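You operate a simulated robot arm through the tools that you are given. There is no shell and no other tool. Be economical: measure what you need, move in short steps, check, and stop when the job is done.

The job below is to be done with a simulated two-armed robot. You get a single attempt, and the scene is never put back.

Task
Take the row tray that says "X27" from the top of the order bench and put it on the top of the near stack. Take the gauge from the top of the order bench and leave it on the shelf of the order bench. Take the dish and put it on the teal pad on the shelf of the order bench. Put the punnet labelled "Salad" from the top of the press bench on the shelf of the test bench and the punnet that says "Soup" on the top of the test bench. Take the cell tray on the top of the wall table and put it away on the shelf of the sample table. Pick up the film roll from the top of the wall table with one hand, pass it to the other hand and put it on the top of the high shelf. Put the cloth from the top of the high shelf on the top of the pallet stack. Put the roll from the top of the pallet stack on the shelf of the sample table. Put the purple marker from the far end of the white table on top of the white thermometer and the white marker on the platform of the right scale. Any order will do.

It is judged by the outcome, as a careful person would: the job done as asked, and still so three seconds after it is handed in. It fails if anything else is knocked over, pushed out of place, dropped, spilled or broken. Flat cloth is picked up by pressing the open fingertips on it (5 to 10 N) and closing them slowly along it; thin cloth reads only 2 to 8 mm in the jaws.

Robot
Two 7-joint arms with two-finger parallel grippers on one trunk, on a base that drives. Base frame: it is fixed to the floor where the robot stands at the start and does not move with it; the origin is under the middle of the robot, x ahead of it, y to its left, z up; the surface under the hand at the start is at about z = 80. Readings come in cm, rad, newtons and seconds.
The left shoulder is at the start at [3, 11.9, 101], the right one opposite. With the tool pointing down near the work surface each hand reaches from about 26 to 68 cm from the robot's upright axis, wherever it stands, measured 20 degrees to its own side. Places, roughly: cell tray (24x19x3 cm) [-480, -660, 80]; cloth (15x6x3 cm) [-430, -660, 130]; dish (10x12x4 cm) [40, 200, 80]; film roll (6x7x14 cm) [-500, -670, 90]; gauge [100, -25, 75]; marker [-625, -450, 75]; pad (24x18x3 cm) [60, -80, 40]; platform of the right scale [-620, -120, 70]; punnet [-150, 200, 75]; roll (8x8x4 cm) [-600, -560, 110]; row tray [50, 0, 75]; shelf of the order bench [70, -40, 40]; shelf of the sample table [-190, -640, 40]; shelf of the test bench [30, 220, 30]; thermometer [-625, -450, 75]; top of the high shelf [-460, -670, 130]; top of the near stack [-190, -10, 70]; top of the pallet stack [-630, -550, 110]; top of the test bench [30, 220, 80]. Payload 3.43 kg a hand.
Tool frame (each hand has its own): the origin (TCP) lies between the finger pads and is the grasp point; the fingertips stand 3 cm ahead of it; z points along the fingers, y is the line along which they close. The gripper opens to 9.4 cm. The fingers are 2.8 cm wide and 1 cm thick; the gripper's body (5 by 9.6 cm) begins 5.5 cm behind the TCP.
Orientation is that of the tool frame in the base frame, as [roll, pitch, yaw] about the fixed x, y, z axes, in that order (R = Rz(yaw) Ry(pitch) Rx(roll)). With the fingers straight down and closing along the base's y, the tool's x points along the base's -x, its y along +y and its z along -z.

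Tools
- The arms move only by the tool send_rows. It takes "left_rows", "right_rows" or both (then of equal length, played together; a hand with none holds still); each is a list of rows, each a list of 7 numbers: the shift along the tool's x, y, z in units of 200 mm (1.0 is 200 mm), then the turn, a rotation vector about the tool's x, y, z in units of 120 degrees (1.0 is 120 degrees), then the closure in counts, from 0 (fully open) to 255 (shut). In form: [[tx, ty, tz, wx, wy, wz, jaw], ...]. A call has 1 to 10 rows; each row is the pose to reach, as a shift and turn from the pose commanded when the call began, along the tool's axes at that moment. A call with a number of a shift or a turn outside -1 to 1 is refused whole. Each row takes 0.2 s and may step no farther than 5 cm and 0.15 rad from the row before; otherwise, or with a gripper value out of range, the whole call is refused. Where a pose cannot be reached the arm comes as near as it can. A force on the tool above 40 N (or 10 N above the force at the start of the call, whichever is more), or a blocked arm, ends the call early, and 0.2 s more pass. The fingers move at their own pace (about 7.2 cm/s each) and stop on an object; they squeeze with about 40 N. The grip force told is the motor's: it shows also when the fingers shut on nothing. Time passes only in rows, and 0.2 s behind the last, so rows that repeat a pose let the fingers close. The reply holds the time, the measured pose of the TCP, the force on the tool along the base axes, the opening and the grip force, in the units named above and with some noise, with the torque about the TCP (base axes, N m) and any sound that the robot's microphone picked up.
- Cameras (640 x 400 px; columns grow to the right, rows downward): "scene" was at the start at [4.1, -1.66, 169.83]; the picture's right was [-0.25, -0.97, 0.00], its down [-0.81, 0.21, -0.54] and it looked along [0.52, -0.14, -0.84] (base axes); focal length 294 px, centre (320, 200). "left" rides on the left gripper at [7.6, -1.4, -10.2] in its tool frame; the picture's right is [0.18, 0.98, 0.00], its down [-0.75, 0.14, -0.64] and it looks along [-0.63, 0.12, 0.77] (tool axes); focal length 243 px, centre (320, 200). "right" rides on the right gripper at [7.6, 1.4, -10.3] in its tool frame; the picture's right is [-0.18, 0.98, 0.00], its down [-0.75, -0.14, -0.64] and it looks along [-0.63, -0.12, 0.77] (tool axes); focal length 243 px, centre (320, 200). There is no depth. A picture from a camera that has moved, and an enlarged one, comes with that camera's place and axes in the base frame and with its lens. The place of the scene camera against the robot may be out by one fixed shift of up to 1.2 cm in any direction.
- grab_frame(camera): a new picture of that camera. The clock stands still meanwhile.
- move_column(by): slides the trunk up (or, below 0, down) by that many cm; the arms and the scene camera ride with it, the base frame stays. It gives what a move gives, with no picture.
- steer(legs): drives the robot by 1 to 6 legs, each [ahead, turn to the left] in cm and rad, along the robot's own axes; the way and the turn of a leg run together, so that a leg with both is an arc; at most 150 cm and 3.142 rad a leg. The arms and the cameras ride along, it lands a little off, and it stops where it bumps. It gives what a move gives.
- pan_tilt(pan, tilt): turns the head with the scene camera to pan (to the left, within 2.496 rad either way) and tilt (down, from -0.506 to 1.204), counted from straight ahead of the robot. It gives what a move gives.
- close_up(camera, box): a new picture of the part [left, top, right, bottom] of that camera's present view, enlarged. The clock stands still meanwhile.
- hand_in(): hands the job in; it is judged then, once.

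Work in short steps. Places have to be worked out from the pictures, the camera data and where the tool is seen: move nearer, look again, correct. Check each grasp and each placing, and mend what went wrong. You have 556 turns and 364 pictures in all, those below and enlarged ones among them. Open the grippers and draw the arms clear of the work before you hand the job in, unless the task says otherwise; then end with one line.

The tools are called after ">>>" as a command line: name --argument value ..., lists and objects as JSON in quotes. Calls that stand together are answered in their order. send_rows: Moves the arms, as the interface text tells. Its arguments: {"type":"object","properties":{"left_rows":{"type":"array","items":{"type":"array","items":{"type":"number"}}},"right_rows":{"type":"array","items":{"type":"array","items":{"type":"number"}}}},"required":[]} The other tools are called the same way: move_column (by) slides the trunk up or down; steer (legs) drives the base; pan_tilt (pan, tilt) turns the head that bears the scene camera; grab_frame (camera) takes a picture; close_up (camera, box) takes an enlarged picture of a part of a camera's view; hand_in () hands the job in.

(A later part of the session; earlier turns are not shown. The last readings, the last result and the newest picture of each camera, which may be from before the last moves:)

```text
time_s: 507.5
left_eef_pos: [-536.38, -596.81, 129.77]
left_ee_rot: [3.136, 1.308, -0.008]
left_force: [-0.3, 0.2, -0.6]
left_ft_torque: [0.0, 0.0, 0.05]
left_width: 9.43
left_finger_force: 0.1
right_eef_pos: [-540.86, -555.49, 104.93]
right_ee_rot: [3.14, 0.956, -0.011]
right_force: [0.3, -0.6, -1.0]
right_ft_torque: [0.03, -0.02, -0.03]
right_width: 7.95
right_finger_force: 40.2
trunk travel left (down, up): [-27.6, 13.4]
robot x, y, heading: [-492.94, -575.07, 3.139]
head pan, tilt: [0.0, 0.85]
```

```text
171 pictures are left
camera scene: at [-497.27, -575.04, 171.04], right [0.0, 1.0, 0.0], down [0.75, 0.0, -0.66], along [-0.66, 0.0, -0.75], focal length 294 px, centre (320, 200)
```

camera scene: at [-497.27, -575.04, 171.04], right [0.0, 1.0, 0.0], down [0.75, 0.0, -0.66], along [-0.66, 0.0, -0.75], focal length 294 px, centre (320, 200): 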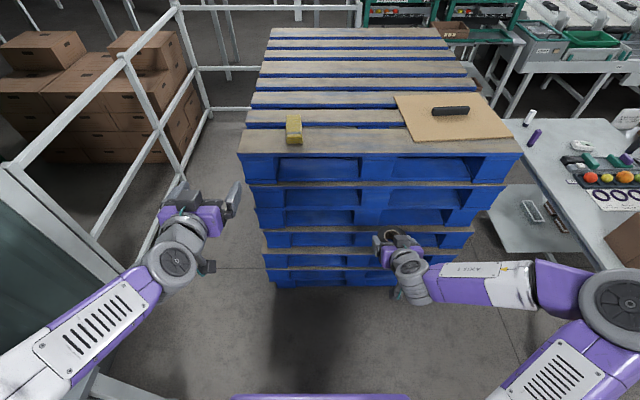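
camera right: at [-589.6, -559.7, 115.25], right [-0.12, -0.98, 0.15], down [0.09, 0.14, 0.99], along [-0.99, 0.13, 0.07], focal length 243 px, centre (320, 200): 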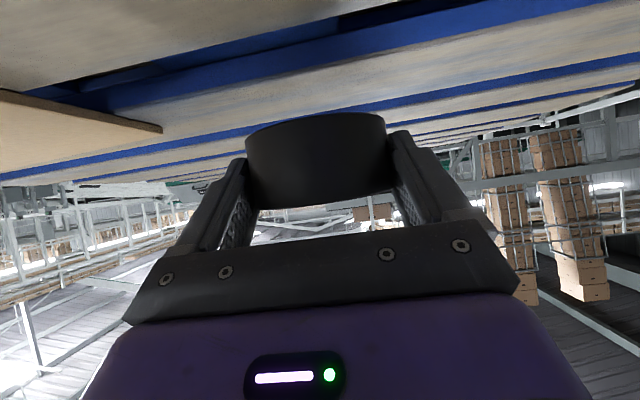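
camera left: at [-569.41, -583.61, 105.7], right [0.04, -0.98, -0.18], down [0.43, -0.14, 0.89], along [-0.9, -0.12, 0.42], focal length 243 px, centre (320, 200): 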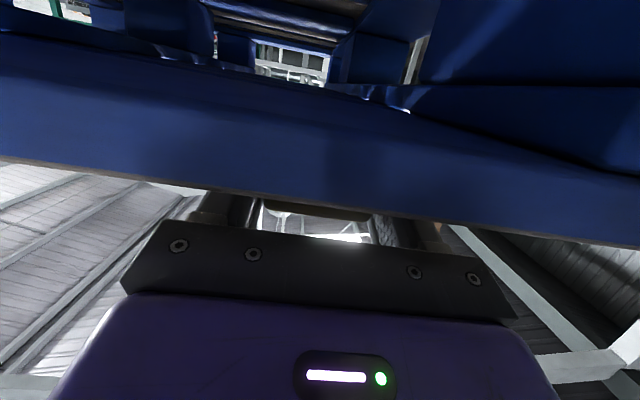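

Turn to face the wall table and move up to fetch the cell tray with the left hand.

>>> steer --legs '[[0, 1.88], [19, 0], [0, -0.309]]'

>>> pan_tilt --pan 0 --tilt 0.8

>>> grab_frame --camera "scene"

```text
time_s: 514.5
left_eef_pos: [-465.51, -636.95, 129.74]
left_ee_rot: [3.135, 1.31, 1.562]
left_force: [-0.3, -0.4, 0.2]
left_ft_torque: [0.03, 0.0, 0.01]
left_width: 9.38
left_finger_force: 0.0
right_eef_pos: [-506.76, -641.56, 104.96]
right_ee_rot: [3.139, 0.955, 1.556]
right_force: [-0.7, -0.4, -0.4]
right_ft_torque: [0.03, 0.0, -0.01]
right_width: 7.89
right_finger_force: 39.9
trunk travel left (down, up): [-27.6, 13.4]
robot x, y, heading: [-487.1, -593.52, -1.572]
head pan, tilt: [0.0, 0.85]
```

```text
time_s: 515.2
left_eef_pos: [-465.45, -636.87, 129.7]
left_ee_rot: [3.136, 1.309, 1.565]
left_force: [-1.6, -0.9, -0.5]
left_ft_torque: [-0.04, -0.03, 0.0]
left_width: 9.41
left_finger_force: 0.1
right_eef_pos: [-506.78, -641.44, 104.84]
right_ee_rot: [3.139, 0.955, 1.558]
right_force: [-1.0, 0.1, -1.1]
right_ft_torque: [0.04, 0.0, -0.01]
right_width: 7.87
right_finger_force: 39.9
trunk travel left (down, up): [-27.6, 13.4]
robot x, y, heading: [-487.16, -593.36, -1.576]
head pan, tilt: [0.0, 0.799]
```

```text
170 pictures are left
camera scene: at [-486.72, -598.33, 171.43], right [-1.0, 0.0, 0.0], down [0.0, 0.72, -0.7], along [0.0, -0.7, -0.72], focal length 294 px, centre (320, 200)
```

scene: 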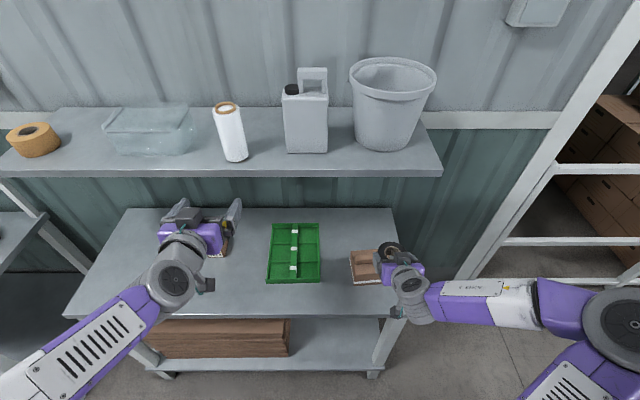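

Enlarge the cell tray for its divider position.

>>> close_up --camera "scene" --box '[240, 205, 350, 295]'

```text
4.44 times, centred on (295, 250) of scene
camera zoom: at [-486.72, -598.33, 171.43], right [-1.0, 0.0, 0.0], down [0.0, 0.72, -0.7], along [0.0, -0.7, -0.72], focal length 1306 px, centre (431, -22)
```

zoom: 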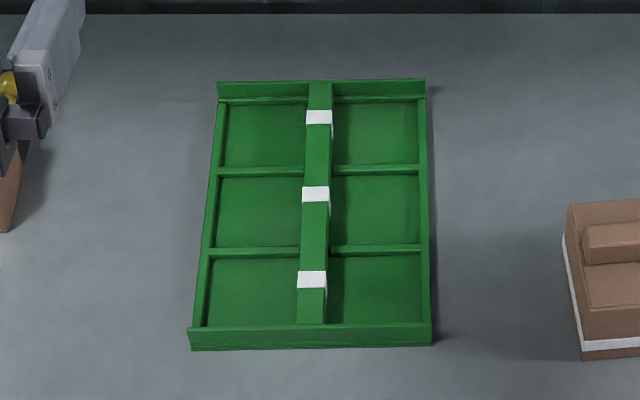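

Divider is along y at x≈-477.4, tray centre y≈-659.7. Lower the left hand in front of the table and reduce its pitch to 50°.

>>> send_rows --left_rows '[[0.174, -0.06, 0.046, 0, 0, 0, 150], [0.348, -0.12, 0.093, 0, 0, 0, 150], [0.522, -0.18, 0.139, 0, 0, 0, 150], [0.696, -0.24, 0.186, 0, 0, 0, 150], [0.87, -0.3, 0.232, 0, 0, 0, 150]]'

>>> send_rows --left_rows '[[0.174, -0.06, 0.046, 0, 0, 0, 150], [0.348, -0.12, 0.093, 0, 0, 0, 150], [0.522, -0.18, 0.139, 0, 0, 0, 150], [0.696, -0.24, 0.186, 0, 0, 0, 150], [0.82, -0.3, 0.22, 0, 0, 0, 150]]'

>>> send_rows --left_rows '[[0, 0, 0, 0, 0.07, 0, 150], [0, 0, 0, 0, 0.14, 0, 150], [0, 0, 0, 0, 0.208, 0, 150], [0, 0, 0, 0, 0.208, 0, 150]]'

>>> grab_frame --camera "scene"

>>> grab_frame --camera "left"

```text
time_s: 516.4
left_eef_pos: [-471.81, -640.94, 111.89]
left_ee_rot: [3.135, 1.309, 1.563]
left_force: [-0.1, 0.0, 0.3]
left_ft_torque: [-0.01, 0.02, 0.0]
left_width: 3.86
left_finger_force: 0.0
left hand out of reach, approached as far as the arm can: row 2, 3, 4, 5
right_eef_pos: [-506.69, -641.62, 104.74]
right_ee_rot: [3.14, 0.954, 1.559]
right_force: [-1.0, -0.5, -1.6]
right_ft_torque: [-0.01, 0.0, 0.01]
right_width: 7.87
right_finger_force: 40.0
trunk travel left (down, up): [-27.6, 13.4]
robot x, y, heading: [-486.89, -593.27, -1.573]
head pan, tilt: [0.0, 0.799]
```

```text
time_s: 517.6
left_eef_pos: [-477.84, -640.83, 95.12]
left_ee_rot: [3.133, 1.309, 1.561]
left_force: [0.3, 0.1, 0.2]
left_ft_torque: [0.0, 0.02, -0.02]
left_width: 3.85
left_finger_force: 0.1
right_eef_pos: [-506.73, -641.51, 104.82]
right_ee_rot: [3.138, 0.954, 1.557]
right_force: [0.0, -0.3, -1.0]
right_ft_torque: [-0.03, 0.01, -0.01]
right_width: 7.87
right_finger_force: 40.0
trunk travel left (down, up): [-27.6, 13.4]
robot x, y, heading: [-486.44, -593.87, -1.573]
head pan, tilt: [0.0, 0.799]
```

```text
time_s: 518.6
left_eef_pos: [-477.82, -640.76, 95.09]
left_ee_rot: [3.141, 0.872, 1.568]
left_force: [0.4, -0.9, 0.2]
left_ft_torque: [-0.01, -0.01, 0.01]
left_width: 3.89
left_finger_force: 0.1
right_eef_pos: [-506.69, -641.46, 104.91]
right_ee_rot: [3.141, 0.954, 1.558]
right_force: [0.3, -0.6, -2.0]
right_ft_torque: [0.03, 0.01, 0.0]
right_width: 7.88
right_finger_force: 39.9
trunk travel left (down, up): [-27.6, 13.4]
robot x, y, heading: [-486.59, -593.36, -1.573]
head pan, tilt: [0.0, 0.799]
```

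```text
168 pictures are left
camera scene: at [-486.71, -598.36, 171.43], right [-1.0, 0.0, 0.0], down [0.0, 0.72, -0.7], along [0.0, -0.7, -0.72], focal length 294 px, centre (320, 200)
```

scene: 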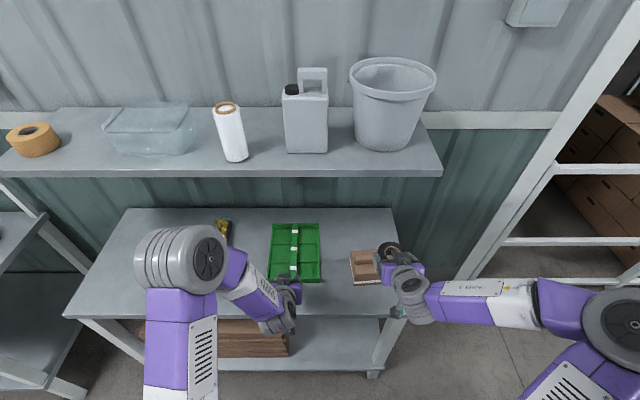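

```text
167 pictures are left
camera left: at [-479.22, -628.09, 95.83], right [0.98, 0.12, -0.14], down [0.14, 0.01, 0.99], along [0.12, -0.99, -0.01], focal length 243 px, centre (320, 200)
```

left: 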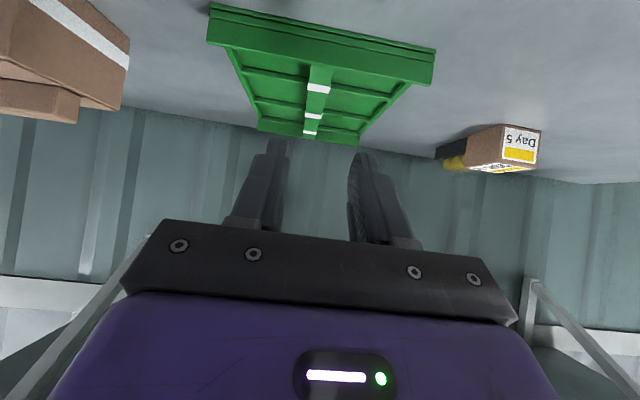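

Hand is aligned with the divider. Advance 18 cm and descend to z≈90.

>>> send_rows --left_rows '[[-0.077, 0, 0.17, 0, 0, 0, 150], [-0.155, 0, 0.34, 0, 0, 0, 150], [-0.232, 0, 0.51, 0, 0, 0, 150], [-0.31, 0, 0.68, 0, 0, 0, 150], [-0.387, 0, 0.85, 0, 0, 0, 150], [-0.387, 0, 0.85, 0, 0, 0, 150]]'

>>> grab_frame --camera "left"

>>> grab_frame --camera "scene"

```text
time_s: 520.0
left_eef_pos: [-477.88, -658.67, 90.11]
left_ee_rot: [3.138, 0.873, 1.567]
left_force: [-0.1, 0.6, -0.5]
left_ft_torque: [-0.02, 0.06, -0.02]
left_width: 3.88
left_finger_force: 0.0
right_eef_pos: [-506.66, -641.48, 104.94]
right_ee_rot: [3.137, 0.958, 1.559]
right_force: [0.3, 0.0, -1.8]
right_ft_torque: [0.05, -0.01, 0.02]
right_width: 7.85
right_finger_force: 40.0
trunk travel left (down, up): [-27.6, 13.4]
robot x, y, heading: [-487.23, -593.69, -1.576]
head pan, tilt: [0.0, 0.799]
```

```text
166 pictures are left
camera left: at [-479.35, -646.01, 90.85], right [0.98, 0.12, -0.14], down [0.14, 0.01, 0.99], along [0.12, -0.99, -0.01], focal length 243 px, centre (320, 200)
```

left: 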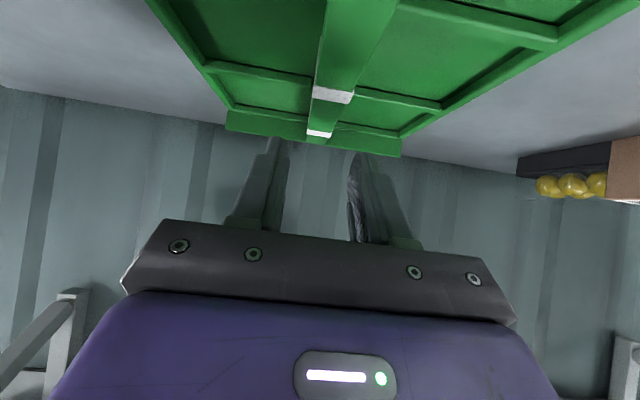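

```text
165 pictures are left
camera scene: at [-486.7, -598.26, 171.44], right [-1.0, 0.0, 0.0], down [0.0, 0.72, -0.7], along [0.0, -0.7, -0.72], focal length 294 px, centre (320, 200)
```

scene: 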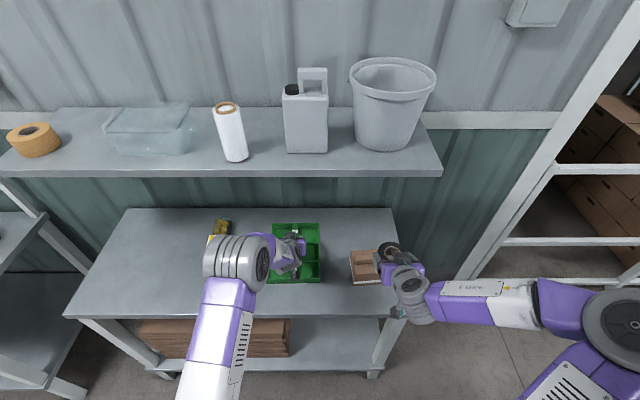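

Middle cell spans y≈-655.5…-662; the fingers fit. Descend 4 cm, look, then the rest.

>>> send_rows --left_rows '[[0.08, 0.015, 0.06, 0, 0, 0, 150], [0.16, 0.015, 0.12, 0, 0, 0, 150], [0.16, 0.015, 0.12, 0, 0, 0, 150]]'

>>> grab_frame --camera "left"

```text
time_s: 520.8
left_eef_pos: [-477.57, -658.5, 86.13]
left_ee_rot: [3.14, 0.876, 1.566]
left_force: [0.8, 0.4, -0.1]
left_ft_torque: [0.0, 0.0, 0.01]
left_width: 3.84
left_finger_force: 0.1
right_eef_pos: [-506.85, -641.36, 104.8]
right_ee_rot: [3.139, 0.956, 1.559]
right_force: [0.2, 0.0, -0.9]
right_ft_torque: [0.02, 0.01, -0.01]
right_width: 7.85
right_finger_force: 39.5
trunk travel left (down, up): [-27.6, 13.4]
robot x, y, heading: [-487.08, -593.31, -1.573]
head pan, tilt: [0.0, 0.799]
```

```text
164 pictures are left
camera left: at [-479.02, -645.83, 86.84], right [0.98, 0.12, -0.14], down [0.14, 0.01, 0.99], along [0.12, -0.99, -0.01], focal length 243 px, centre (320, 200)
```

left: 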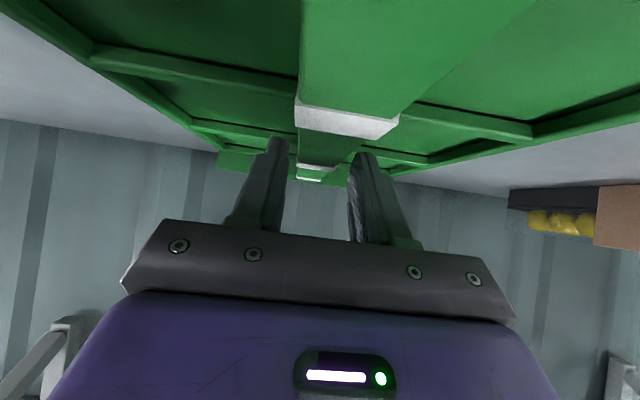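

The divider stands to z≈85.3, so only a little lower is needed. Descend 0.8 cm and close.

>>> send_rows --left_rows '[[0.03, -0.005, 0.025, 0, 0, 0, 150], [0.03, -0.005, 0.025, 0, 0, 0, 175], [0.03, -0.005, 0.025, 0, 0, 0, 195], [0.03, -0.005, 0.025, 0, 0, 0, 215], [0.03, -0.005, 0.025, 0, 0, 0, 240], [0.03, -0.005, 0.025, 0, 0, 0, 240]]'

>>> grab_frame --camera "left"

```text
time_s: 522.2
left_eef_pos: [-477.63, -658.45, 85.36]
left_ee_rot: [3.14, 0.873, 1.567]
left_force: [-0.7, -0.7, 7.1]
left_ft_torque: [-0.05, -0.03, 0.17]
left_width: 2.3
left_finger_force: 40.3
right_eef_pos: [-506.68, -641.48, 104.95]
right_ee_rot: [3.136, 0.957, 1.558]
right_force: [0.1, 0.2, -1.4]
right_ft_torque: [0.03, -0.01, -0.02]
right_width: 7.87
right_finger_force: 39.9
trunk travel left (down, up): [-27.6, 13.4]
robot x, y, heading: [-486.98, -593.4, -1.57]
head pan, tilt: [0.0, 0.799]
```

```text
163 pictures are left
camera left: at [-479.07, -645.85, 86.11], right [0.98, 0.12, -0.14], down [0.14, 0.01, 0.99], along [0.12, -0.99, -0.01], focal length 243 px, centre (320, 200)
```

left: 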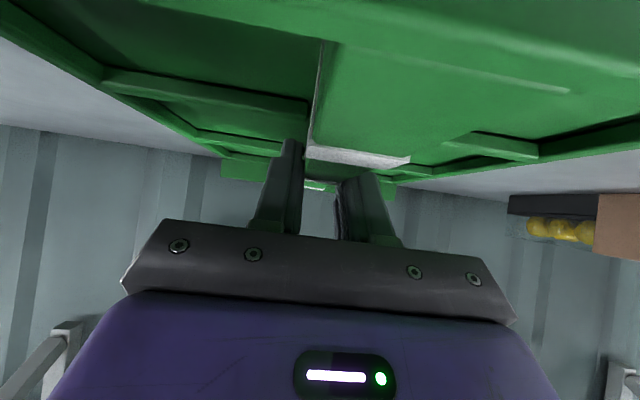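

Divider gripped at 2.3 cm. Lift 4 cm and check that the tray stays level.

>>> send_rows --left_rows '[[-0.03, 0, -0.025, 0, 0, 0, 240], [-0.08, 0, -0.067, 0, 0, 0, 240], [-0.153, 0, -0.129, 0, 0, 0, 240], [-0.23, 0, -0.19, 0, 0, 0, 240], [-0.23, 0, -0.19, 0, 0, 0, 240]]'

>>> grab_frame --camera "left"

>>> close_up --camera "scene" --box '[180, 190, 420, 320]'

```text
time_s: 523.4
left_eef_pos: [-477.5, -658.54, 91.17]
left_ee_rot: [3.14, 0.87, 1.568]
left_force: [-0.6, -0.3, -0.6]
left_ft_torque: [0.02, -0.02, -0.02]
left_width: 2.31
left_finger_force: 39.6
right_eef_pos: [-506.79, -641.58, 104.87]
right_ee_rot: [3.137, 0.954, 1.559]
right_force: [1.1, -0.1, -0.6]
right_ft_torque: [0.04, 0.04, -0.02]
right_width: 7.88
right_finger_force: 39.6
trunk travel left (down, up): [-27.6, 13.4]
robot x, y, heading: [-487.27, -593.38, -1.575]
head pan, tilt: [0.0, 0.799]
```

```text
162 pictures are left
camera left: at [-479.0, -645.89, 91.96], right [0.98, 0.12, -0.14], down [0.14, 0.01, 0.99], along [0.12, -0.99, -0.01], focal length 243 px, centre (320, 200)
```

left: 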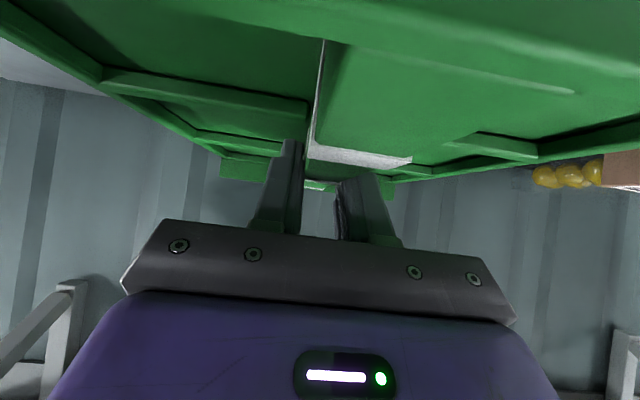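

```text
2.67 times, centred on (300, 255) of scene
camera zoom: at [-486.71, -598.36, 171.43], right [-1.0, 0.0, 0.0], down [0.0, 0.72, -0.7], along [0.0, -0.7, -0.72], focal length 783 px, centre (373, 53)
```

zoom: 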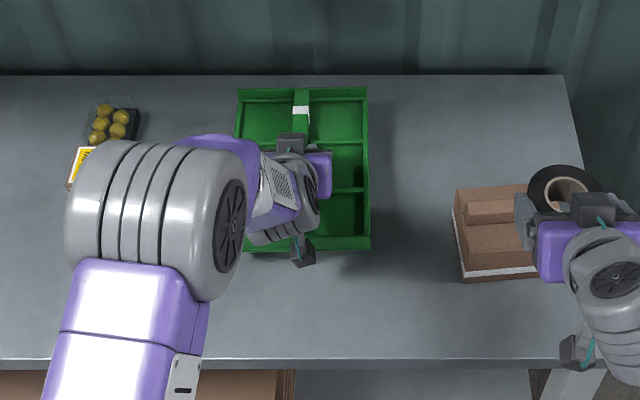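

Tray is level and light. Back out 22 cm, draw it in and raise a bit.

>>> steer --legs '[[-22, 0]]'

>>> send_rows --left_rows '[[0.06, 0, -0.17, 0, 0, 0, 240], [0.12, 0, -0.34, 0, 0, 0, 240], [0.15, 0, -0.5, 0, 0, 0, 240], [0.15, 0.05, -0.67, 0, 0, 0, 240], [0.1, 0.1, -0.8, 0, 0, 0, 240]]'

>>> grab_frame --camera "scene"

```text
time_s: 525.0
left_eef_pos: [-477.49, -636.71, 91.26]
left_ee_rot: [3.138, 0.872, 1.568]
left_force: [-0.4, 0.0, -0.1]
left_ft_torque: [0.01, -0.03, -0.03]
left_width: 2.32
left_finger_force: 39.7
right_eef_pos: [-506.72, -619.65, 104.91]
right_ee_rot: [3.136, 0.958, 1.561]
right_force: [-0.3, -0.2, -1.6]
right_ft_torque: [0.03, -0.02, -0.01]
right_width: 7.87
right_finger_force: 40.0
trunk travel left (down, up): [-27.6, 13.4]
robot x, y, heading: [-487.14, -571.43, -1.574]
head pan, tilt: [0.0, 0.799]
```

```text
time_s: 526.2
left_eef_pos: [-475.53, -623.05, 99.9]
left_ee_rot: [3.139, 0.873, 1.568]
left_force: [-0.2, -0.1, 0.1]
left_ft_torque: [0.01, -0.01, 0.01]
left_width: 2.29
left_finger_force: 40.4
right_eef_pos: [-506.58, -619.63, 104.9]
right_ee_rot: [-3.142, 0.956, 1.56]
right_force: [0.1, -0.1, -1.1]
right_ft_torque: [0.02, -0.01, 0.0]
right_width: 7.87
right_finger_force: 39.9
trunk travel left (down, up): [-27.6, 13.4]
robot x, y, heading: [-487.04, -571.54, -1.576]
head pan, tilt: [0.0, 0.799]
```

```text
160 pictures are left
camera scene: at [-486.66, -576.41, 171.44], right [-1.0, 0.0, 0.0], down [0.0, 0.72, -0.7], along [0.0, -0.7, -0.72], focal length 294 px, centre (320, 200)
```

scene: 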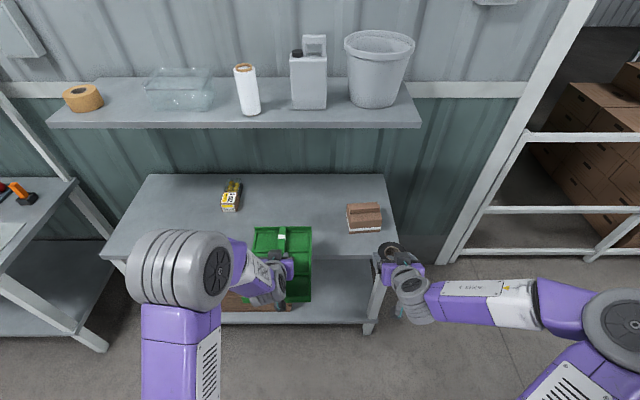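

Now drive to the sample table.

>>> steer --legs '[[0, 1.575], [145, 0], [140, 0], [0, -1.571]]'

>>> pan_tilt --pan 0 --tilt 0.6

>>> grab_frame --camera "scene"

```text
time_s: 547.7
left_eef_pos: [-190.14, -624.55, 100.02]
left_ee_rot: [3.138, 0.873, 1.558]
left_force: [0.1, 0.0, -0.2]
left_ft_torque: [0.01, 0.02, 0.02]
left_width: 2.3
left_finger_force: 40.2
right_eef_pos: [-221.1, -620.63, 104.89]
right_ee_rot: [3.137, 0.956, 1.549]
right_force: [-0.7, 0.5, -0.4]
right_ft_torque: [0.02, -0.01, -0.02]
right_width: 7.88
right_finger_force: 40.0
trunk travel left (down, up): [-27.6, 13.4]
robot x, y, heading: [-201.07, -572.58, -1.582]
head pan, tilt: [0.0, 0.799]
```

```text
time_s: 548.5
left_eef_pos: [-190.08, -624.6, 99.98]
left_ee_rot: [3.14, 0.873, 1.556]
left_force: [0.6, -1.1, 0.8]
left_ft_torque: [0.02, 0.02, 0.0]
left_width: 2.28
left_finger_force: 40.4
right_eef_pos: [-221.19, -620.74, 104.9]
right_ee_rot: [3.138, 0.953, 1.549]
right_force: [0.4, -0.6, -0.8]
right_ft_torque: [0.03, 0.01, 0.0]
right_width: 7.87
right_finger_force: 39.7
trunk travel left (down, up): [-27.6, 13.4]
robot x, y, heading: [-201.01, -573.2, -1.582]
head pan, tilt: [0.0, 0.6]
```

```text
159 pictures are left
camera scene: at [-200.74, -578.51, 173.11], right [-1.0, 0.01, 0.0], down [0.01, 0.57, -0.82], along [-0.01, -0.82, -0.57], focal length 294 px, centre (320, 200)
```

scene: 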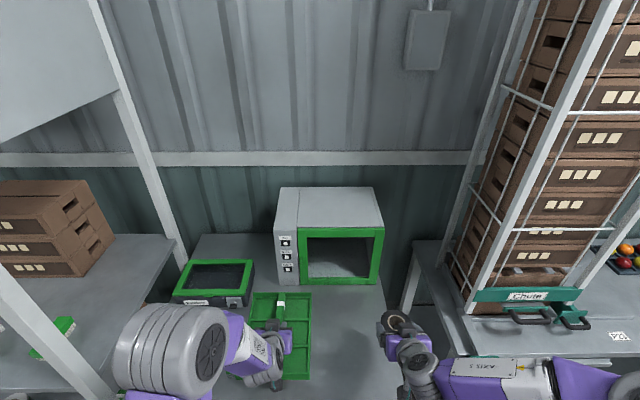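

Back up 40 cm, tilt down, to see the table front and shelf.

>>> steer --legs '[[-40, 0]]'

>>> pan_tilt --pan 0 --tilt 0.65

>>> grab_frame --camera "scene"

```text
time_s: 551.0
left_eef_pos: [-189.52, -584.73, 100.03]
left_ee_rot: [3.14, 0.872, 1.556]
left_force: [-0.5, 0.4, -0.1]
left_ft_torque: [-0.02, -0.03, 0.0]
left_width: 2.3
left_finger_force: 39.9
right_eef_pos: [-220.74, -580.81, 104.95]
right_ee_rot: [3.138, 0.955, 1.551]
right_force: [0.2, 0.7, -1.7]
right_ft_torque: [0.01, -0.01, -0.05]
right_width: 7.86
right_finger_force: 40.3
trunk travel left (down, up): [-27.6, 13.4]
robot x, y, heading: [-200.75, -533.02, -1.584]
head pan, tilt: [0.0, 0.6]
```

```text
time_s: 551.6
left_eef_pos: [-189.5, -584.73, 99.89]
left_ee_rot: [3.139, 0.873, 1.557]
left_force: [-0.6, -0.2, -0.2]
left_ft_torque: [0.0, -0.01, -0.02]
left_width: 2.31
left_finger_force: 40.0
right_eef_pos: [-220.77, -580.9, 104.95]
right_ee_rot: [3.138, 0.955, 1.548]
right_force: [0.3, 0.2, -2.4]
right_ft_torque: [0.05, -0.01, 0.02]
right_width: 7.85
right_finger_force: 39.5
trunk travel left (down, up): [-27.6, 13.4]
robot x, y, heading: [-200.44, -533.1, -1.583]
head pan, tilt: [0.0, 0.649]
```

```text
158 pictures are left
camera scene: at [-200.26, -538.5, 172.69], right [-1.0, 0.01, 0.0], down [0.01, 0.6, -0.8], along [-0.01, -0.8, -0.6], focal length 294 px, centre (320, 200)
```

scene: 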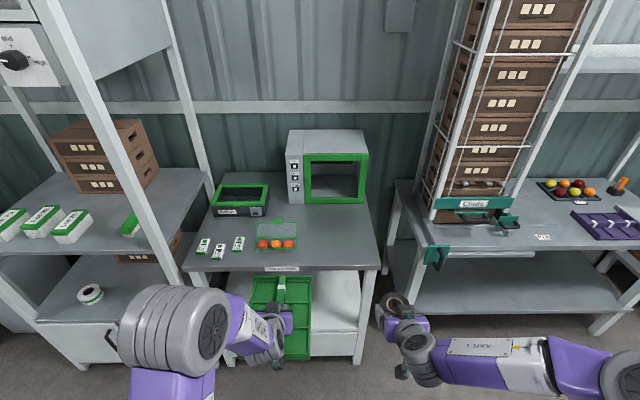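

>>> close_up --camera "scene" --box '[200, 250, 400, 380]'

```text
3.08 times, centred on (300, 315) of scene
camera zoom: at [-200.26, -538.5, 172.69], right [-1.0, 0.01, 0.0], down [0.01, 0.6, -0.8], along [-0.01, -0.8, -0.6], focal length 904 px, centre (382, -154)
```

zoom: 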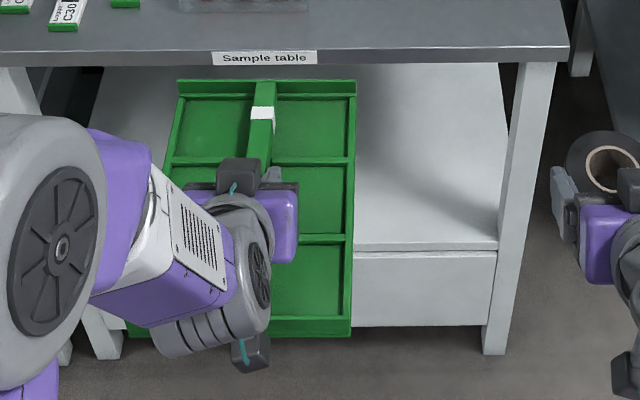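

Shelf front lies around y≈-612…-617 at z 31–40. I'll place both at once: shift the robot to x≈-185, lower the trunk, and extend both arms low.

>>> steer --legs '[[0, 0.5], [32, 0], [0, -0.49], [-30, 0]]'

>>> move_column --by -27

>>> grab_frame --camera "scene"

```text
time_s: 558.2
left_eef_pos: [-173.97, -582.61, 100.0]
left_ee_rot: [3.14, 0.873, 1.57]
left_force: [0.1, 0.6, -0.4]
left_ft_torque: [-0.03, 0.02, -0.01]
left_width: 2.29
left_finger_force: 39.7
right_eef_pos: [-205.22, -579.2, 105.04]
right_ee_rot: [3.137, 0.956, 1.562]
right_force: [-0.6, -0.4, -1.6]
right_ft_torque: [0.0, 0.03, 0.02]
right_width: 7.84
right_finger_force: 39.7
trunk travel left (down, up): [-27.6, 13.4]
robot x, y, heading: [-185.43, -530.97, -1.57]
head pan, tilt: [0.0, 0.649]
```

```text
time_s: 560.9
left_eef_pos: [-173.96, -582.58, 73.06]
left_ee_rot: [3.14, 0.872, 1.569]
left_force: [0.3, 0.1, -0.9]
left_ft_torque: [0.04, 0.01, -0.02]
left_width: 2.28
left_finger_force: 39.9
right_eef_pos: [-205.2, -579.07, 77.9]
right_ee_rot: [3.138, 0.955, 1.562]
right_force: [-0.4, 0.8, -1.5]
right_ft_torque: [0.02, 0.01, 0.0]
right_width: 7.83
right_finger_force: 40.0
trunk travel left (down, up): [-0.6, 40.4]
robot x, y, heading: [-185.59, -530.71, -1.569]
head pan, tilt: [0.0, 0.649]
```

```text
156 pictures are left
camera scene: at [-185.28, -536.52, 145.7], right [-1.0, 0.0, 0.0], down [0.0, 0.6, -0.8], along [0.0, -0.8, -0.6], focal length 294 px, centre (320, 200)
```

scene: 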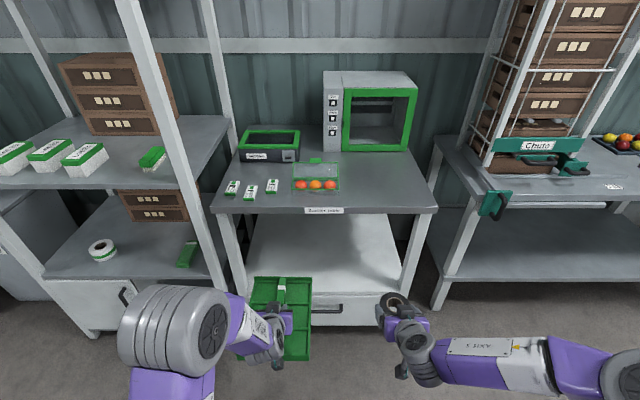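

Two heights give shelf z≈39.5 with front at y≈-612.5, table top edge y≈-616. Extend and lower both arms in front.

>>> send_rows --left_rows '[[0.0625, 0.0125, 0.159, 0, 0, 0, 240], [0.125, 0.025, 0.318, 0, 0, 0, 240], [0.1875, 0.0375, 0.476, 0, 0, 0, 240], [0.25, 0.05, 0.635, 0, 0, 0, 240]]' --right_rows '[[0.105, 0.0375, 0.186, 0, 0, 0, 110], [0.21, 0.075, 0.372, 0, 0, 0, 110], [0.315, 0.1125, 0.558, 0, 0, 0, 110], [0.42, 0.15, 0.744, 0, 0, 0, 110]]'

>>> send_rows --left_rows '[[0.0625, 0.0125, 0.159, 0, 0, 0, 240], [0.125, 0.025, 0.318, 0, 0, 0, 240], [0.1875, 0.0375, 0.476, 0, 0, 0, 240], [0.25, 0.05, 0.635, 0, 0, 0, 240]]' --right_rows '[[0.105, 0.0375, 0.186, 0, 0, 0, 110], [0.21, 0.075, 0.372, 0, 0, 0, 110], [0.315, 0.1125, 0.558, 0, 0, 0, 110], [0.42, 0.15, 0.744, 0, 0, 0, 110]]'

>>> grab_frame --camera "scene"

>>> grab_frame --camera "right"

>>> grab_frame --camera "left"

```text
time_s: 561.9
left_eef_pos: [-172.9, -589.14, 60.97]
left_ee_rot: [3.14, 0.872, 1.571]
left_force: [-1.0, -0.5, -1.0]
left_ft_torque: [0.01, 0.0, 0.0]
left_width: 2.3
left_finger_force: 40.2
right_eef_pos: [-202.51, -586.11, 63.35]
right_ee_rot: [-3.141, 0.956, 1.564]
right_force: [0.5, 0.6, -2.0]
right_ft_torque: [0.04, 0.03, -0.01]
right_width: 7.86
right_finger_force: 39.9
right hand out of reach, approached as far as the arm can: row 4
trunk travel left (down, up): [-0.6, 40.4]
robot x, y, heading: [-185.71, -530.9, -1.575]
head pan, tilt: [0.0, 0.649]
```

```text
time_s: 562.9
left_eef_pos: [-171.92, -595.61, 49.03]
left_ee_rot: [3.138, 0.874, 1.57]
left_force: [-0.1, 0.3, -0.4]
left_ft_torque: [-0.03, -0.01, 0.03]
left_width: 2.29
left_finger_force: 39.9
right_eef_pos: [-198.9, -589.52, 54.61]
right_ee_rot: [3.054, 0.865, 1.55]
right_force: [-0.7, -0.6, -1.2]
right_ft_torque: [0.04, -0.02, 0.02]
right_width: 7.84
right_finger_force: 40.3
right hand out of reach, approached as far as the arm can: row 1, 2, 3, 4
trunk travel left (down, up): [-0.6, 40.4]
robot x, y, heading: [-185.73, -530.69, -1.578]
head pan, tilt: [0.0, 0.649]
```

```text
155 pictures are left
camera scene: at [-185.4, -536.5, 145.69], right [-1.0, 0.0, 0.0], down [0.0, 0.6, -0.8], along [0.0, -0.8, -0.6], focal length 294 px, centre (320, 200)
```

scene: 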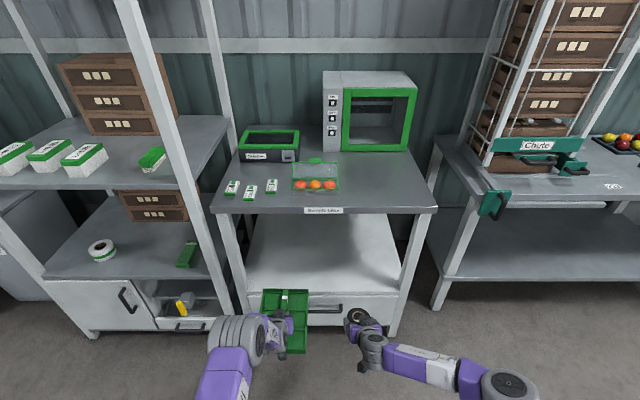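

```text
154 pictures are left
camera right: at [-198.01, -576.73, 55.59], right [0.98, -0.08, 0.2], down [-0.2, -0.01, 0.98], along [-0.07, -1.0, -0.02], focal length 243 px, centre (320, 200)
```

right: 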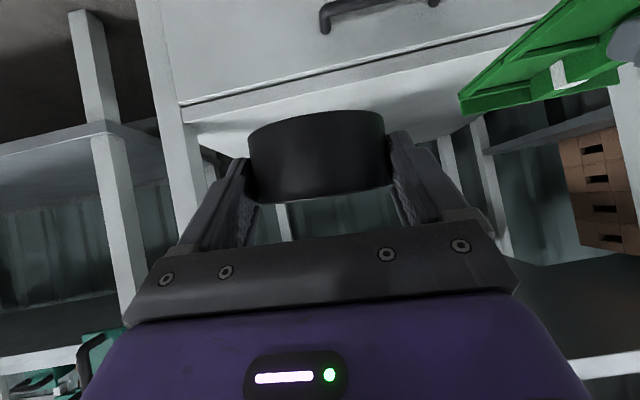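

```text
153 pictures are left
camera left: at [-173.45, -582.93, 49.71], right [0.98, 0.12, -0.14], down [0.14, 0.01, 0.99], along [0.12, -0.99, -0.01], focal length 243 px, centre (320, 200)
```

left: 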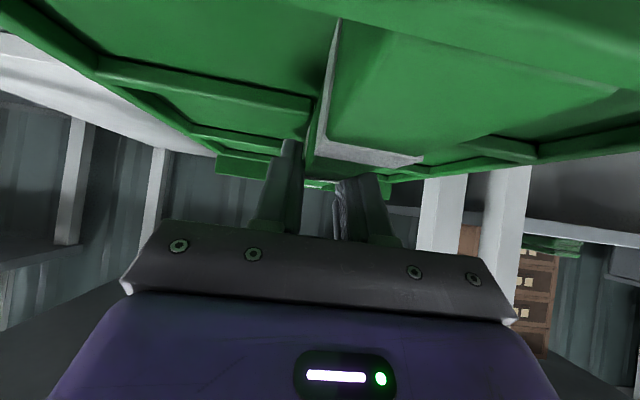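

The right wrist hit a limit and tilted slightly; swing it outward and up a little while restoring its orientation.

>>> send_rows --right_rows '[[-0.05, -0.12, -0.04, 0.01, -0.01, 0, 110], [-0.1, -0.24, -0.09, 0.02, -0.02, 0, 110], [-0.152, -0.36, -0.13, 0.03, -0.03, 0, 110], [-0.152, -0.45, -0.13, 0.04, -0.043, 0, 110], [-0.152, -0.45, -0.13, 0.04, -0.043, 0, 110]]'

>>> grab_frame --camera "scene"

```text
time_s: 564.1
left_eef_pos: [-171.87, -595.53, 49.02]
left_ee_rot: [3.137, 0.871, 1.568]
left_force: [-0.6, -0.3, -0.7]
left_ft_torque: [0.01, -0.01, -0.01]
left_width: 2.31
left_finger_force: 40.1
right_eef_pos: [-208.56, -589.72, 58.32]
right_ee_rot: [3.124, 0.94, 1.546]
right_force: [-0.3, 0.3, -1.7]
right_ft_torque: [0.05, -0.02, -0.02]
right_width: 7.85
right_finger_force: 40.1
right hand out of reach, approached as far as the arm can: row 4, 5
trunk travel left (down, up): [-0.6, 40.4]
robot x, y, heading: [-185.87, -530.94, -1.565]
head pan, tilt: [0.0, 0.649]
```

```text
152 pictures are left
camera scene: at [-185.3, -536.52, 145.69], right [-1.0, 0.0, 0.0], down [0.0, 0.6, -0.8], along [0.0, -0.8, -0.6], focal length 294 px, centre (320, 200)
```

scene: 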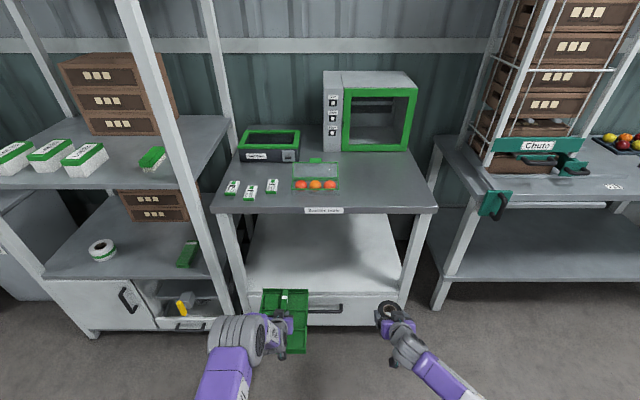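

Right arm is in an awkward elbow-low posture; I'll retract it up and back, and place the tray with the left first.

>>> send_rows --right_rows '[[-0.03, -0.03, -0.18, 0, 0, 0, 110], [-0.06, -0.06, -0.36, 0, 0, 0, 110], [-0.09, -0.09, -0.54, 0, 0, 0, 110], [-0.11, -0.12, -0.7, 0, 0, 0, 110]]'

>>> send_rows --right_rows '[[-0.06, 0, -0.18, 0, 0, 0, 110], [-0.12, 0, -0.36, 0, 0, 0, 110], [-0.2, 0, -0.5, 0, 0, 0, 110], [-0.3, 0, -0.6, 0, 0, 0, 110]]'

>>> pan_tilt --pan 0 --tilt 0.85

>>> grab_frame --camera "scene"

```text
time_s: 565.1
left_eef_pos: [-171.82, -595.64, 48.87]
left_ee_rot: [3.14, 0.873, 1.569]
left_force: [-0.4, 0.3, -0.6]
left_ft_torque: [-0.04, 0.02, 0.01]
left_width: 2.3
left_finger_force: 40.2
right_eef_pos: [-210.96, -579.57, 68.36]
right_ee_rot: [3.133, 0.956, 1.545]
right_force: [0.5, -0.5, -0.8]
right_ft_torque: [0.05, 0.02, -0.01]
right_width: 7.84
right_finger_force: 40.4
trunk travel left (down, up): [-0.6, 40.4]
robot x, y, heading: [-185.73, -530.95, -1.567]
head pan, tilt: [0.0, 0.649]
```

```text
time_s: 566.1
left_eef_pos: [-171.87, -595.45, 49.01]
left_ee_rot: [3.14, 0.875, 1.569]
left_force: [0.1, -0.2, -0.9]
left_ft_torque: [0.01, 0.0, 0.01]
left_width: 2.3
left_finger_force: 40.2
right_eef_pos: [-211.16, -573.72, 80.12]
right_ee_rot: [3.134, 0.952, 1.544]
right_force: [0.0, -0.5, -0.7]
right_ft_torque: [-0.01, 0.0, -0.01]
right_width: 7.82
right_finger_force: 40.0
right hand out of reach, approached as far as the arm can: row 3, 4
trunk travel left (down, up): [-0.6, 40.4]
robot x, y, heading: [-185.47, -530.83, -1.573]
head pan, tilt: [0.0, 0.649]
```

```text
time_s: 566.9
left_eef_pos: [-171.84, -595.53, 48.99]
left_ee_rot: [3.14, 0.873, 1.568]
left_force: [0.2, 0.3, 0.2]
left_ft_torque: [-0.01, -0.02, 0.02]
left_width: 2.31
left_finger_force: 40.1
right_eef_pos: [-211.08, -573.85, 80.15]
right_ee_rot: [3.133, 0.955, 1.544]
right_force: [0.3, -0.2, -1.6]
right_ft_torque: [0.04, 0.02, 0.03]
right_width: 7.84
right_finger_force: 39.9
trunk travel left (down, up): [-0.6, 40.4]
robot x, y, heading: [-185.9, -530.77, -1.569]
head pan, tilt: [0.0, 0.85]
```

```text
151 pictures are left
camera scene: at [-185.29, -535.67, 144.03], right [-1.0, 0.0, 0.0], down [0.0, 0.75, -0.66], along [0.0, -0.66, -0.75], focal length 294 px, centre (320, 200)
```

scene: 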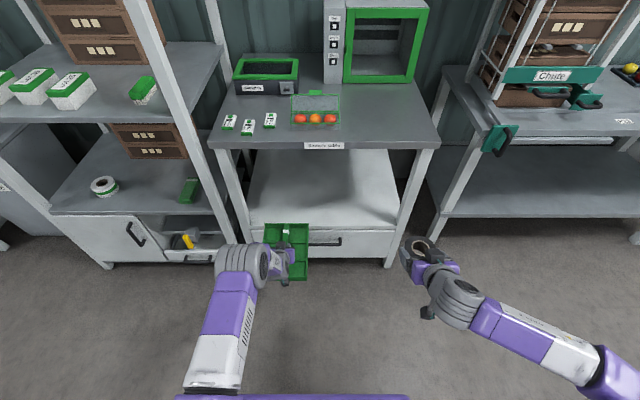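

Right hand stays clear in front of the table. Drive in 20 cm with the tray and check.

>>> steer --legs '[[20, 0]]'

>>> grab_frame --camera "scene"

>>> grab_frame --camera "left"

```text
time_s: 568.5
left_eef_pos: [-171.84, -615.59, 48.91]
left_ee_rot: [3.139, 0.872, 1.57]
left_force: [-0.3, 0.3, 0.4]
left_ft_torque: [0.02, 0.02, -0.02]
left_width: 2.32
left_finger_force: 40.5
right_eef_pos: [-211.03, -593.82, 80.18]
right_ee_rot: [3.134, 0.953, 1.546]
right_force: [-0.1, -0.4, -1.5]
right_ft_torque: [0.06, -0.04, -0.04]
right_width: 7.82
right_finger_force: 39.9
trunk travel left (down, up): [-0.6, 40.4]
robot x, y, heading: [-185.44, -550.91, -1.571]
head pan, tilt: [0.0, 0.85]
```

```text
150 pictures are left
camera scene: at [-185.26, -555.68, 144.03], right [-1.0, 0.0, 0.0], down [0.0, 0.75, -0.66], along [0.0, -0.66, -0.75], focal length 294 px, centre (320, 200)
```

scene: 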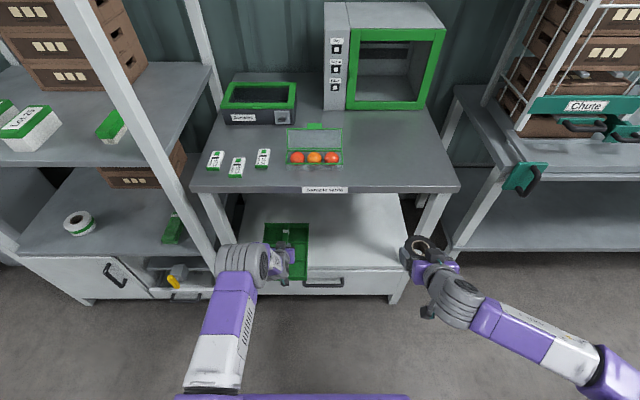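

```text
149 pictures are left
camera left: at [-173.33, -602.9, 49.71], right [0.98, 0.12, -0.14], down [0.14, 0.01, 0.99], along [0.12, -0.99, -0.01], focal length 243 px, centre (320, 200)
```

left: 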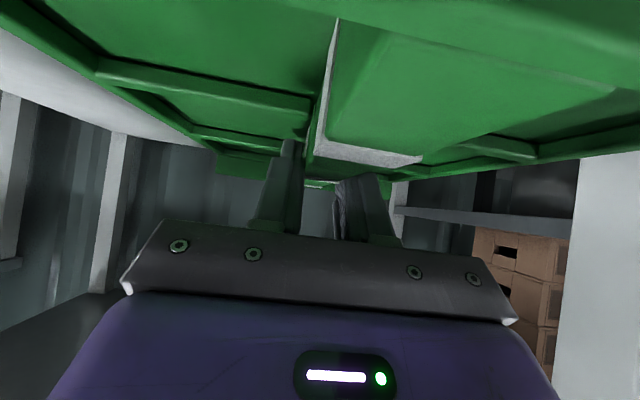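

Clear. Drive 12.5 cm further, then lower the tray.

>>> steer --legs '[[12.5, 0]]'

>>> grab_frame --camera "scene"

>>> send_rows --left_rows '[[0.038, 0, 0.032, 0, 0, 0, 240], [0.077, 0, 0.064, 0, 0, 0, 240], [0.115, 0, 0.096, 0, 0, 0, 240]]'

```text
time_s: 569.7
left_eef_pos: [-171.7, -627.87, 48.99]
left_ee_rot: [3.14, 0.874, 1.571]
left_force: [0.7, 0.3, -0.3]
left_ft_torque: [0.01, -0.01, 0.04]
left_width: 2.28
left_finger_force: 39.7
right_eef_pos: [-211.06, -606.28, 80.06]
right_ee_rot: [3.134, 0.954, 1.545]
right_force: [0.1, 0.1, -1.1]
right_ft_torque: [-0.01, -0.03, 0.02]
right_width: 7.83
right_finger_force: 40.2
trunk travel left (down, up): [-0.6, 40.4]
robot x, y, heading: [-185.49, -563.44, -1.574]
head pan, tilt: [0.0, 0.85]
```

```text
148 pictures are left
camera scene: at [-185.24, -568.04, 144.03], right [-1.0, 0.0, 0.0], down [0.0, 0.75, -0.66], along [0.0, -0.66, -0.75], focal length 294 px, centre (320, 200)
```

scene: 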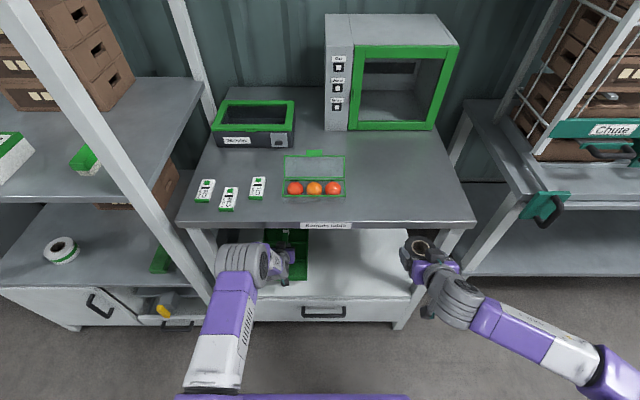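

```text
time_s: 570.5
left_eef_pos: [-171.66, -627.83, 45.87]
left_ee_rot: [3.141, 0.871, 1.572]
left_force: [-0.2, 0.2, 0.4]
left_ft_torque: [-0.02, 0.01, 0.01]
left_width: 2.31
left_finger_force: 40.0
right_eef_pos: [-211.11, -606.27, 80.12]
right_ee_rot: [3.131, 0.952, 1.544]
right_force: [-0.2, 0.4, -1.1]
right_ft_torque: [0.04, 0.01, 0.01]
right_width: 7.85
right_finger_force: 40.1
trunk travel left (down, up): [-0.6, 40.4]
robot x, y, heading: [-185.3, -563.23, -1.57]
head pan, tilt: [0.0, 0.85]
```

Tray near end is ~4 cm inside the shelf edge. Lower to contact.

>>> send_rows --left_rows '[[0.012, 0, 0.01, 0, 0, 0, 240], [0.024, 0, 0.02, 0, 0, 0, 240], [0.036, 0, 0.03, 0, 0, 0, 240], [0.048, 0, 0.04, 0, 0, 0, 240]]'

```text
time_s: 571.5
left_eef_pos: [-171.74, -627.89, 44.67]
left_ee_rot: [3.141, 0.875, 1.572]
left_force: [-0.3, 0.0, -0.6]
left_ft_torque: [-0.01, 0.01, -0.01]
left_width: 2.34
left_finger_force: 39.6
right_eef_pos: [-211.09, -606.21, 80.16]
right_ee_rot: [3.134, 0.954, 1.544]
right_force: [-0.8, 0.3, -1.6]
right_ft_torque: [0.01, 0.03, 0.0]
right_width: 7.82
right_finger_force: 39.7
trunk travel left (down, up): [-0.6, 40.4]
robot x, y, heading: [-185.92, -563.16, -1.564]
head pan, tilt: [0.0, 0.85]
```

>>> send_rows --left_rows '[[0.012, 0, 0.01, 0, 0, 0, 240], [0.024, 0, 0.02, 0, 0, 0, 240], [0.036, 0, 0.03, 0, 0, 0, 240]]'

>>> grab_frame --camera "left"

```text
time_s: 572.3
left_eef_pos: [-171.75, -627.91, 43.68]
left_ee_rot: [3.14, 0.872, 1.569]
left_force: [1.2, -0.3, 0.1]
left_ft_torque: [0.03, 0.01, 0.01]
left_width: 2.29
left_finger_force: 39.8
right_eef_pos: [-211.04, -606.19, 80.33]
right_ee_rot: [3.133, 0.954, 1.545]
right_force: [-0.1, -0.6, -0.7]
right_ft_torque: [0.01, 0.01, 0.0]
right_width: 7.84
right_finger_force: 39.9
trunk travel left (down, up): [-0.6, 40.4]
robot x, y, heading: [-185.36, -563.29, -1.572]
head pan, tilt: [0.0, 0.85]
```

```text
147 pictures are left
camera left: at [-173.24, -615.19, 44.52], right [0.98, 0.12, -0.14], down [0.14, 0.01, 0.99], along [0.12, -0.99, -0.01], focal length 243 px, centre (320, 200)
```

left: 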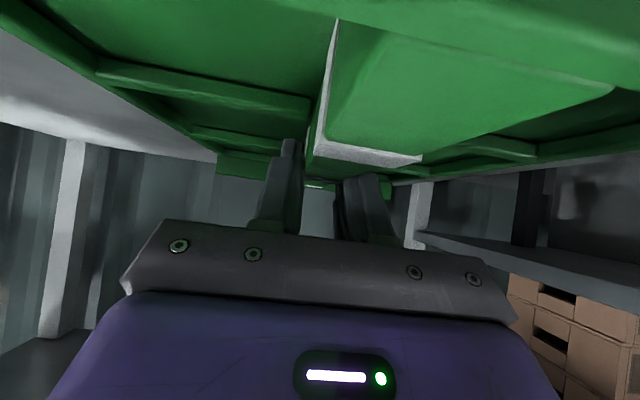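

No contact yet; continue.

>>> send_rows --left_rows '[[0.015, 0, 0.0125, 0, 0, 0, 240], [0.03, 0, 0.025, 0, 0, 0, 240], [0.045, 0, 0.0375, 0, 0, 0, 240], [0.06, 0, 0.05, 0, 0, 0, 240]]'

```text
time_s: 573.3
left_eef_pos: [-171.68, -627.94, 42.38]
left_ee_rot: [3.138, 0.873, 1.572]
left_force: [-0.5, -1.1, -0.2]
left_ft_torque: [-0.01, 0.01, 0.0]
left_width: 2.3
left_finger_force: 40.3
right_eef_pos: [-211.03, -606.19, 80.13]
right_ee_rot: [3.132, 0.954, 1.543]
right_force: [-0.6, -0.3, -1.2]
right_ft_torque: [0.05, 0.02, 0.0]
right_width: 7.84
right_finger_force: 40.4
trunk travel left (down, up): [-0.6, 40.4]
robot x, y, heading: [-185.55, -563.18, -1.571]
head pan, tilt: [0.0, 0.85]
```

>>> send_rows --left_rows '[[0.012, 0, 0.01, 0, 0, 0, 240], [0.024, 0, 0.02, 0, 0, 0, 240], [0.036, 0, 0.03, 0, 0, 0, 240], [0.048, 0, 0.04, 0, 0, 0, 240]]'

>>> grab_frame --camera "left"

>>> close_up --camera "scene" --box '[180, 220, 440, 340]'

```text
time_s: 574.4
left_eef_pos: [-171.73, -628.59, 41.78]
left_ee_rot: [3.138, 0.895, 1.57]
left_force: [0.5, -3.4, 11.5]
left_ft_torque: [0.93, 0.04, -0.04]
left_width: 2.32
left_finger_force: 40.2
right_eef_pos: [-211.07, -606.17, 80.08]
right_ee_rot: [3.133, 0.954, 1.544]
right_force: [0.5, 0.2, -1.5]
right_ft_torque: [0.03, 0.03, 0.0]
right_width: 7.85
right_finger_force: 39.5
trunk travel left (down, up): [-0.6, 40.4]
robot x, y, heading: [-185.76, -563.54, -1.574]
head pan, tilt: [0.0, 0.85]
stopped in row 4 (left hand): the force on the tool passed its limit at 47 N (the readings are from after the stop); the commanded pose is now the measured one
```

```text
146 pictures are left
camera left: at [-173.23, -615.83, 42.33], right [0.98, 0.12, -0.14], down [0.14, 0.03, 0.99], along [0.12, -0.99, 0.01], focal length 243 px, centre (320, 200)
```

left: 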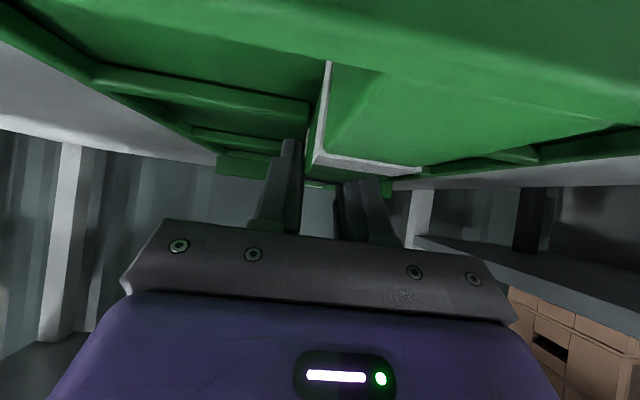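

```text
2.46 times, centred on (310, 280) of scene
camera zoom: at [-185.27, -567.9, 144.01], right [-1.0, 0.0, 0.0], down [0.0, 0.75, -0.66], along [0.0, -0.66, -0.75], focal length 723 px, centre (345, 3)
```

zoom: 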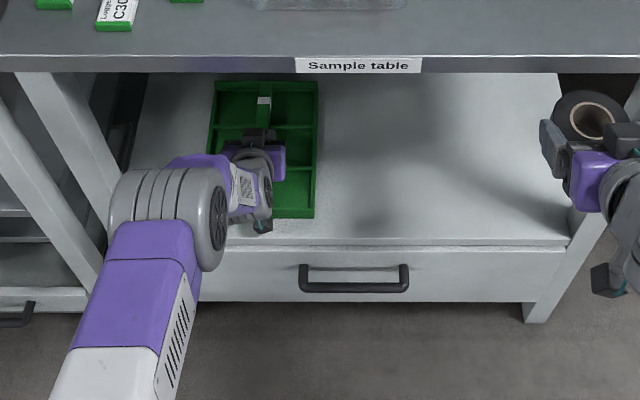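

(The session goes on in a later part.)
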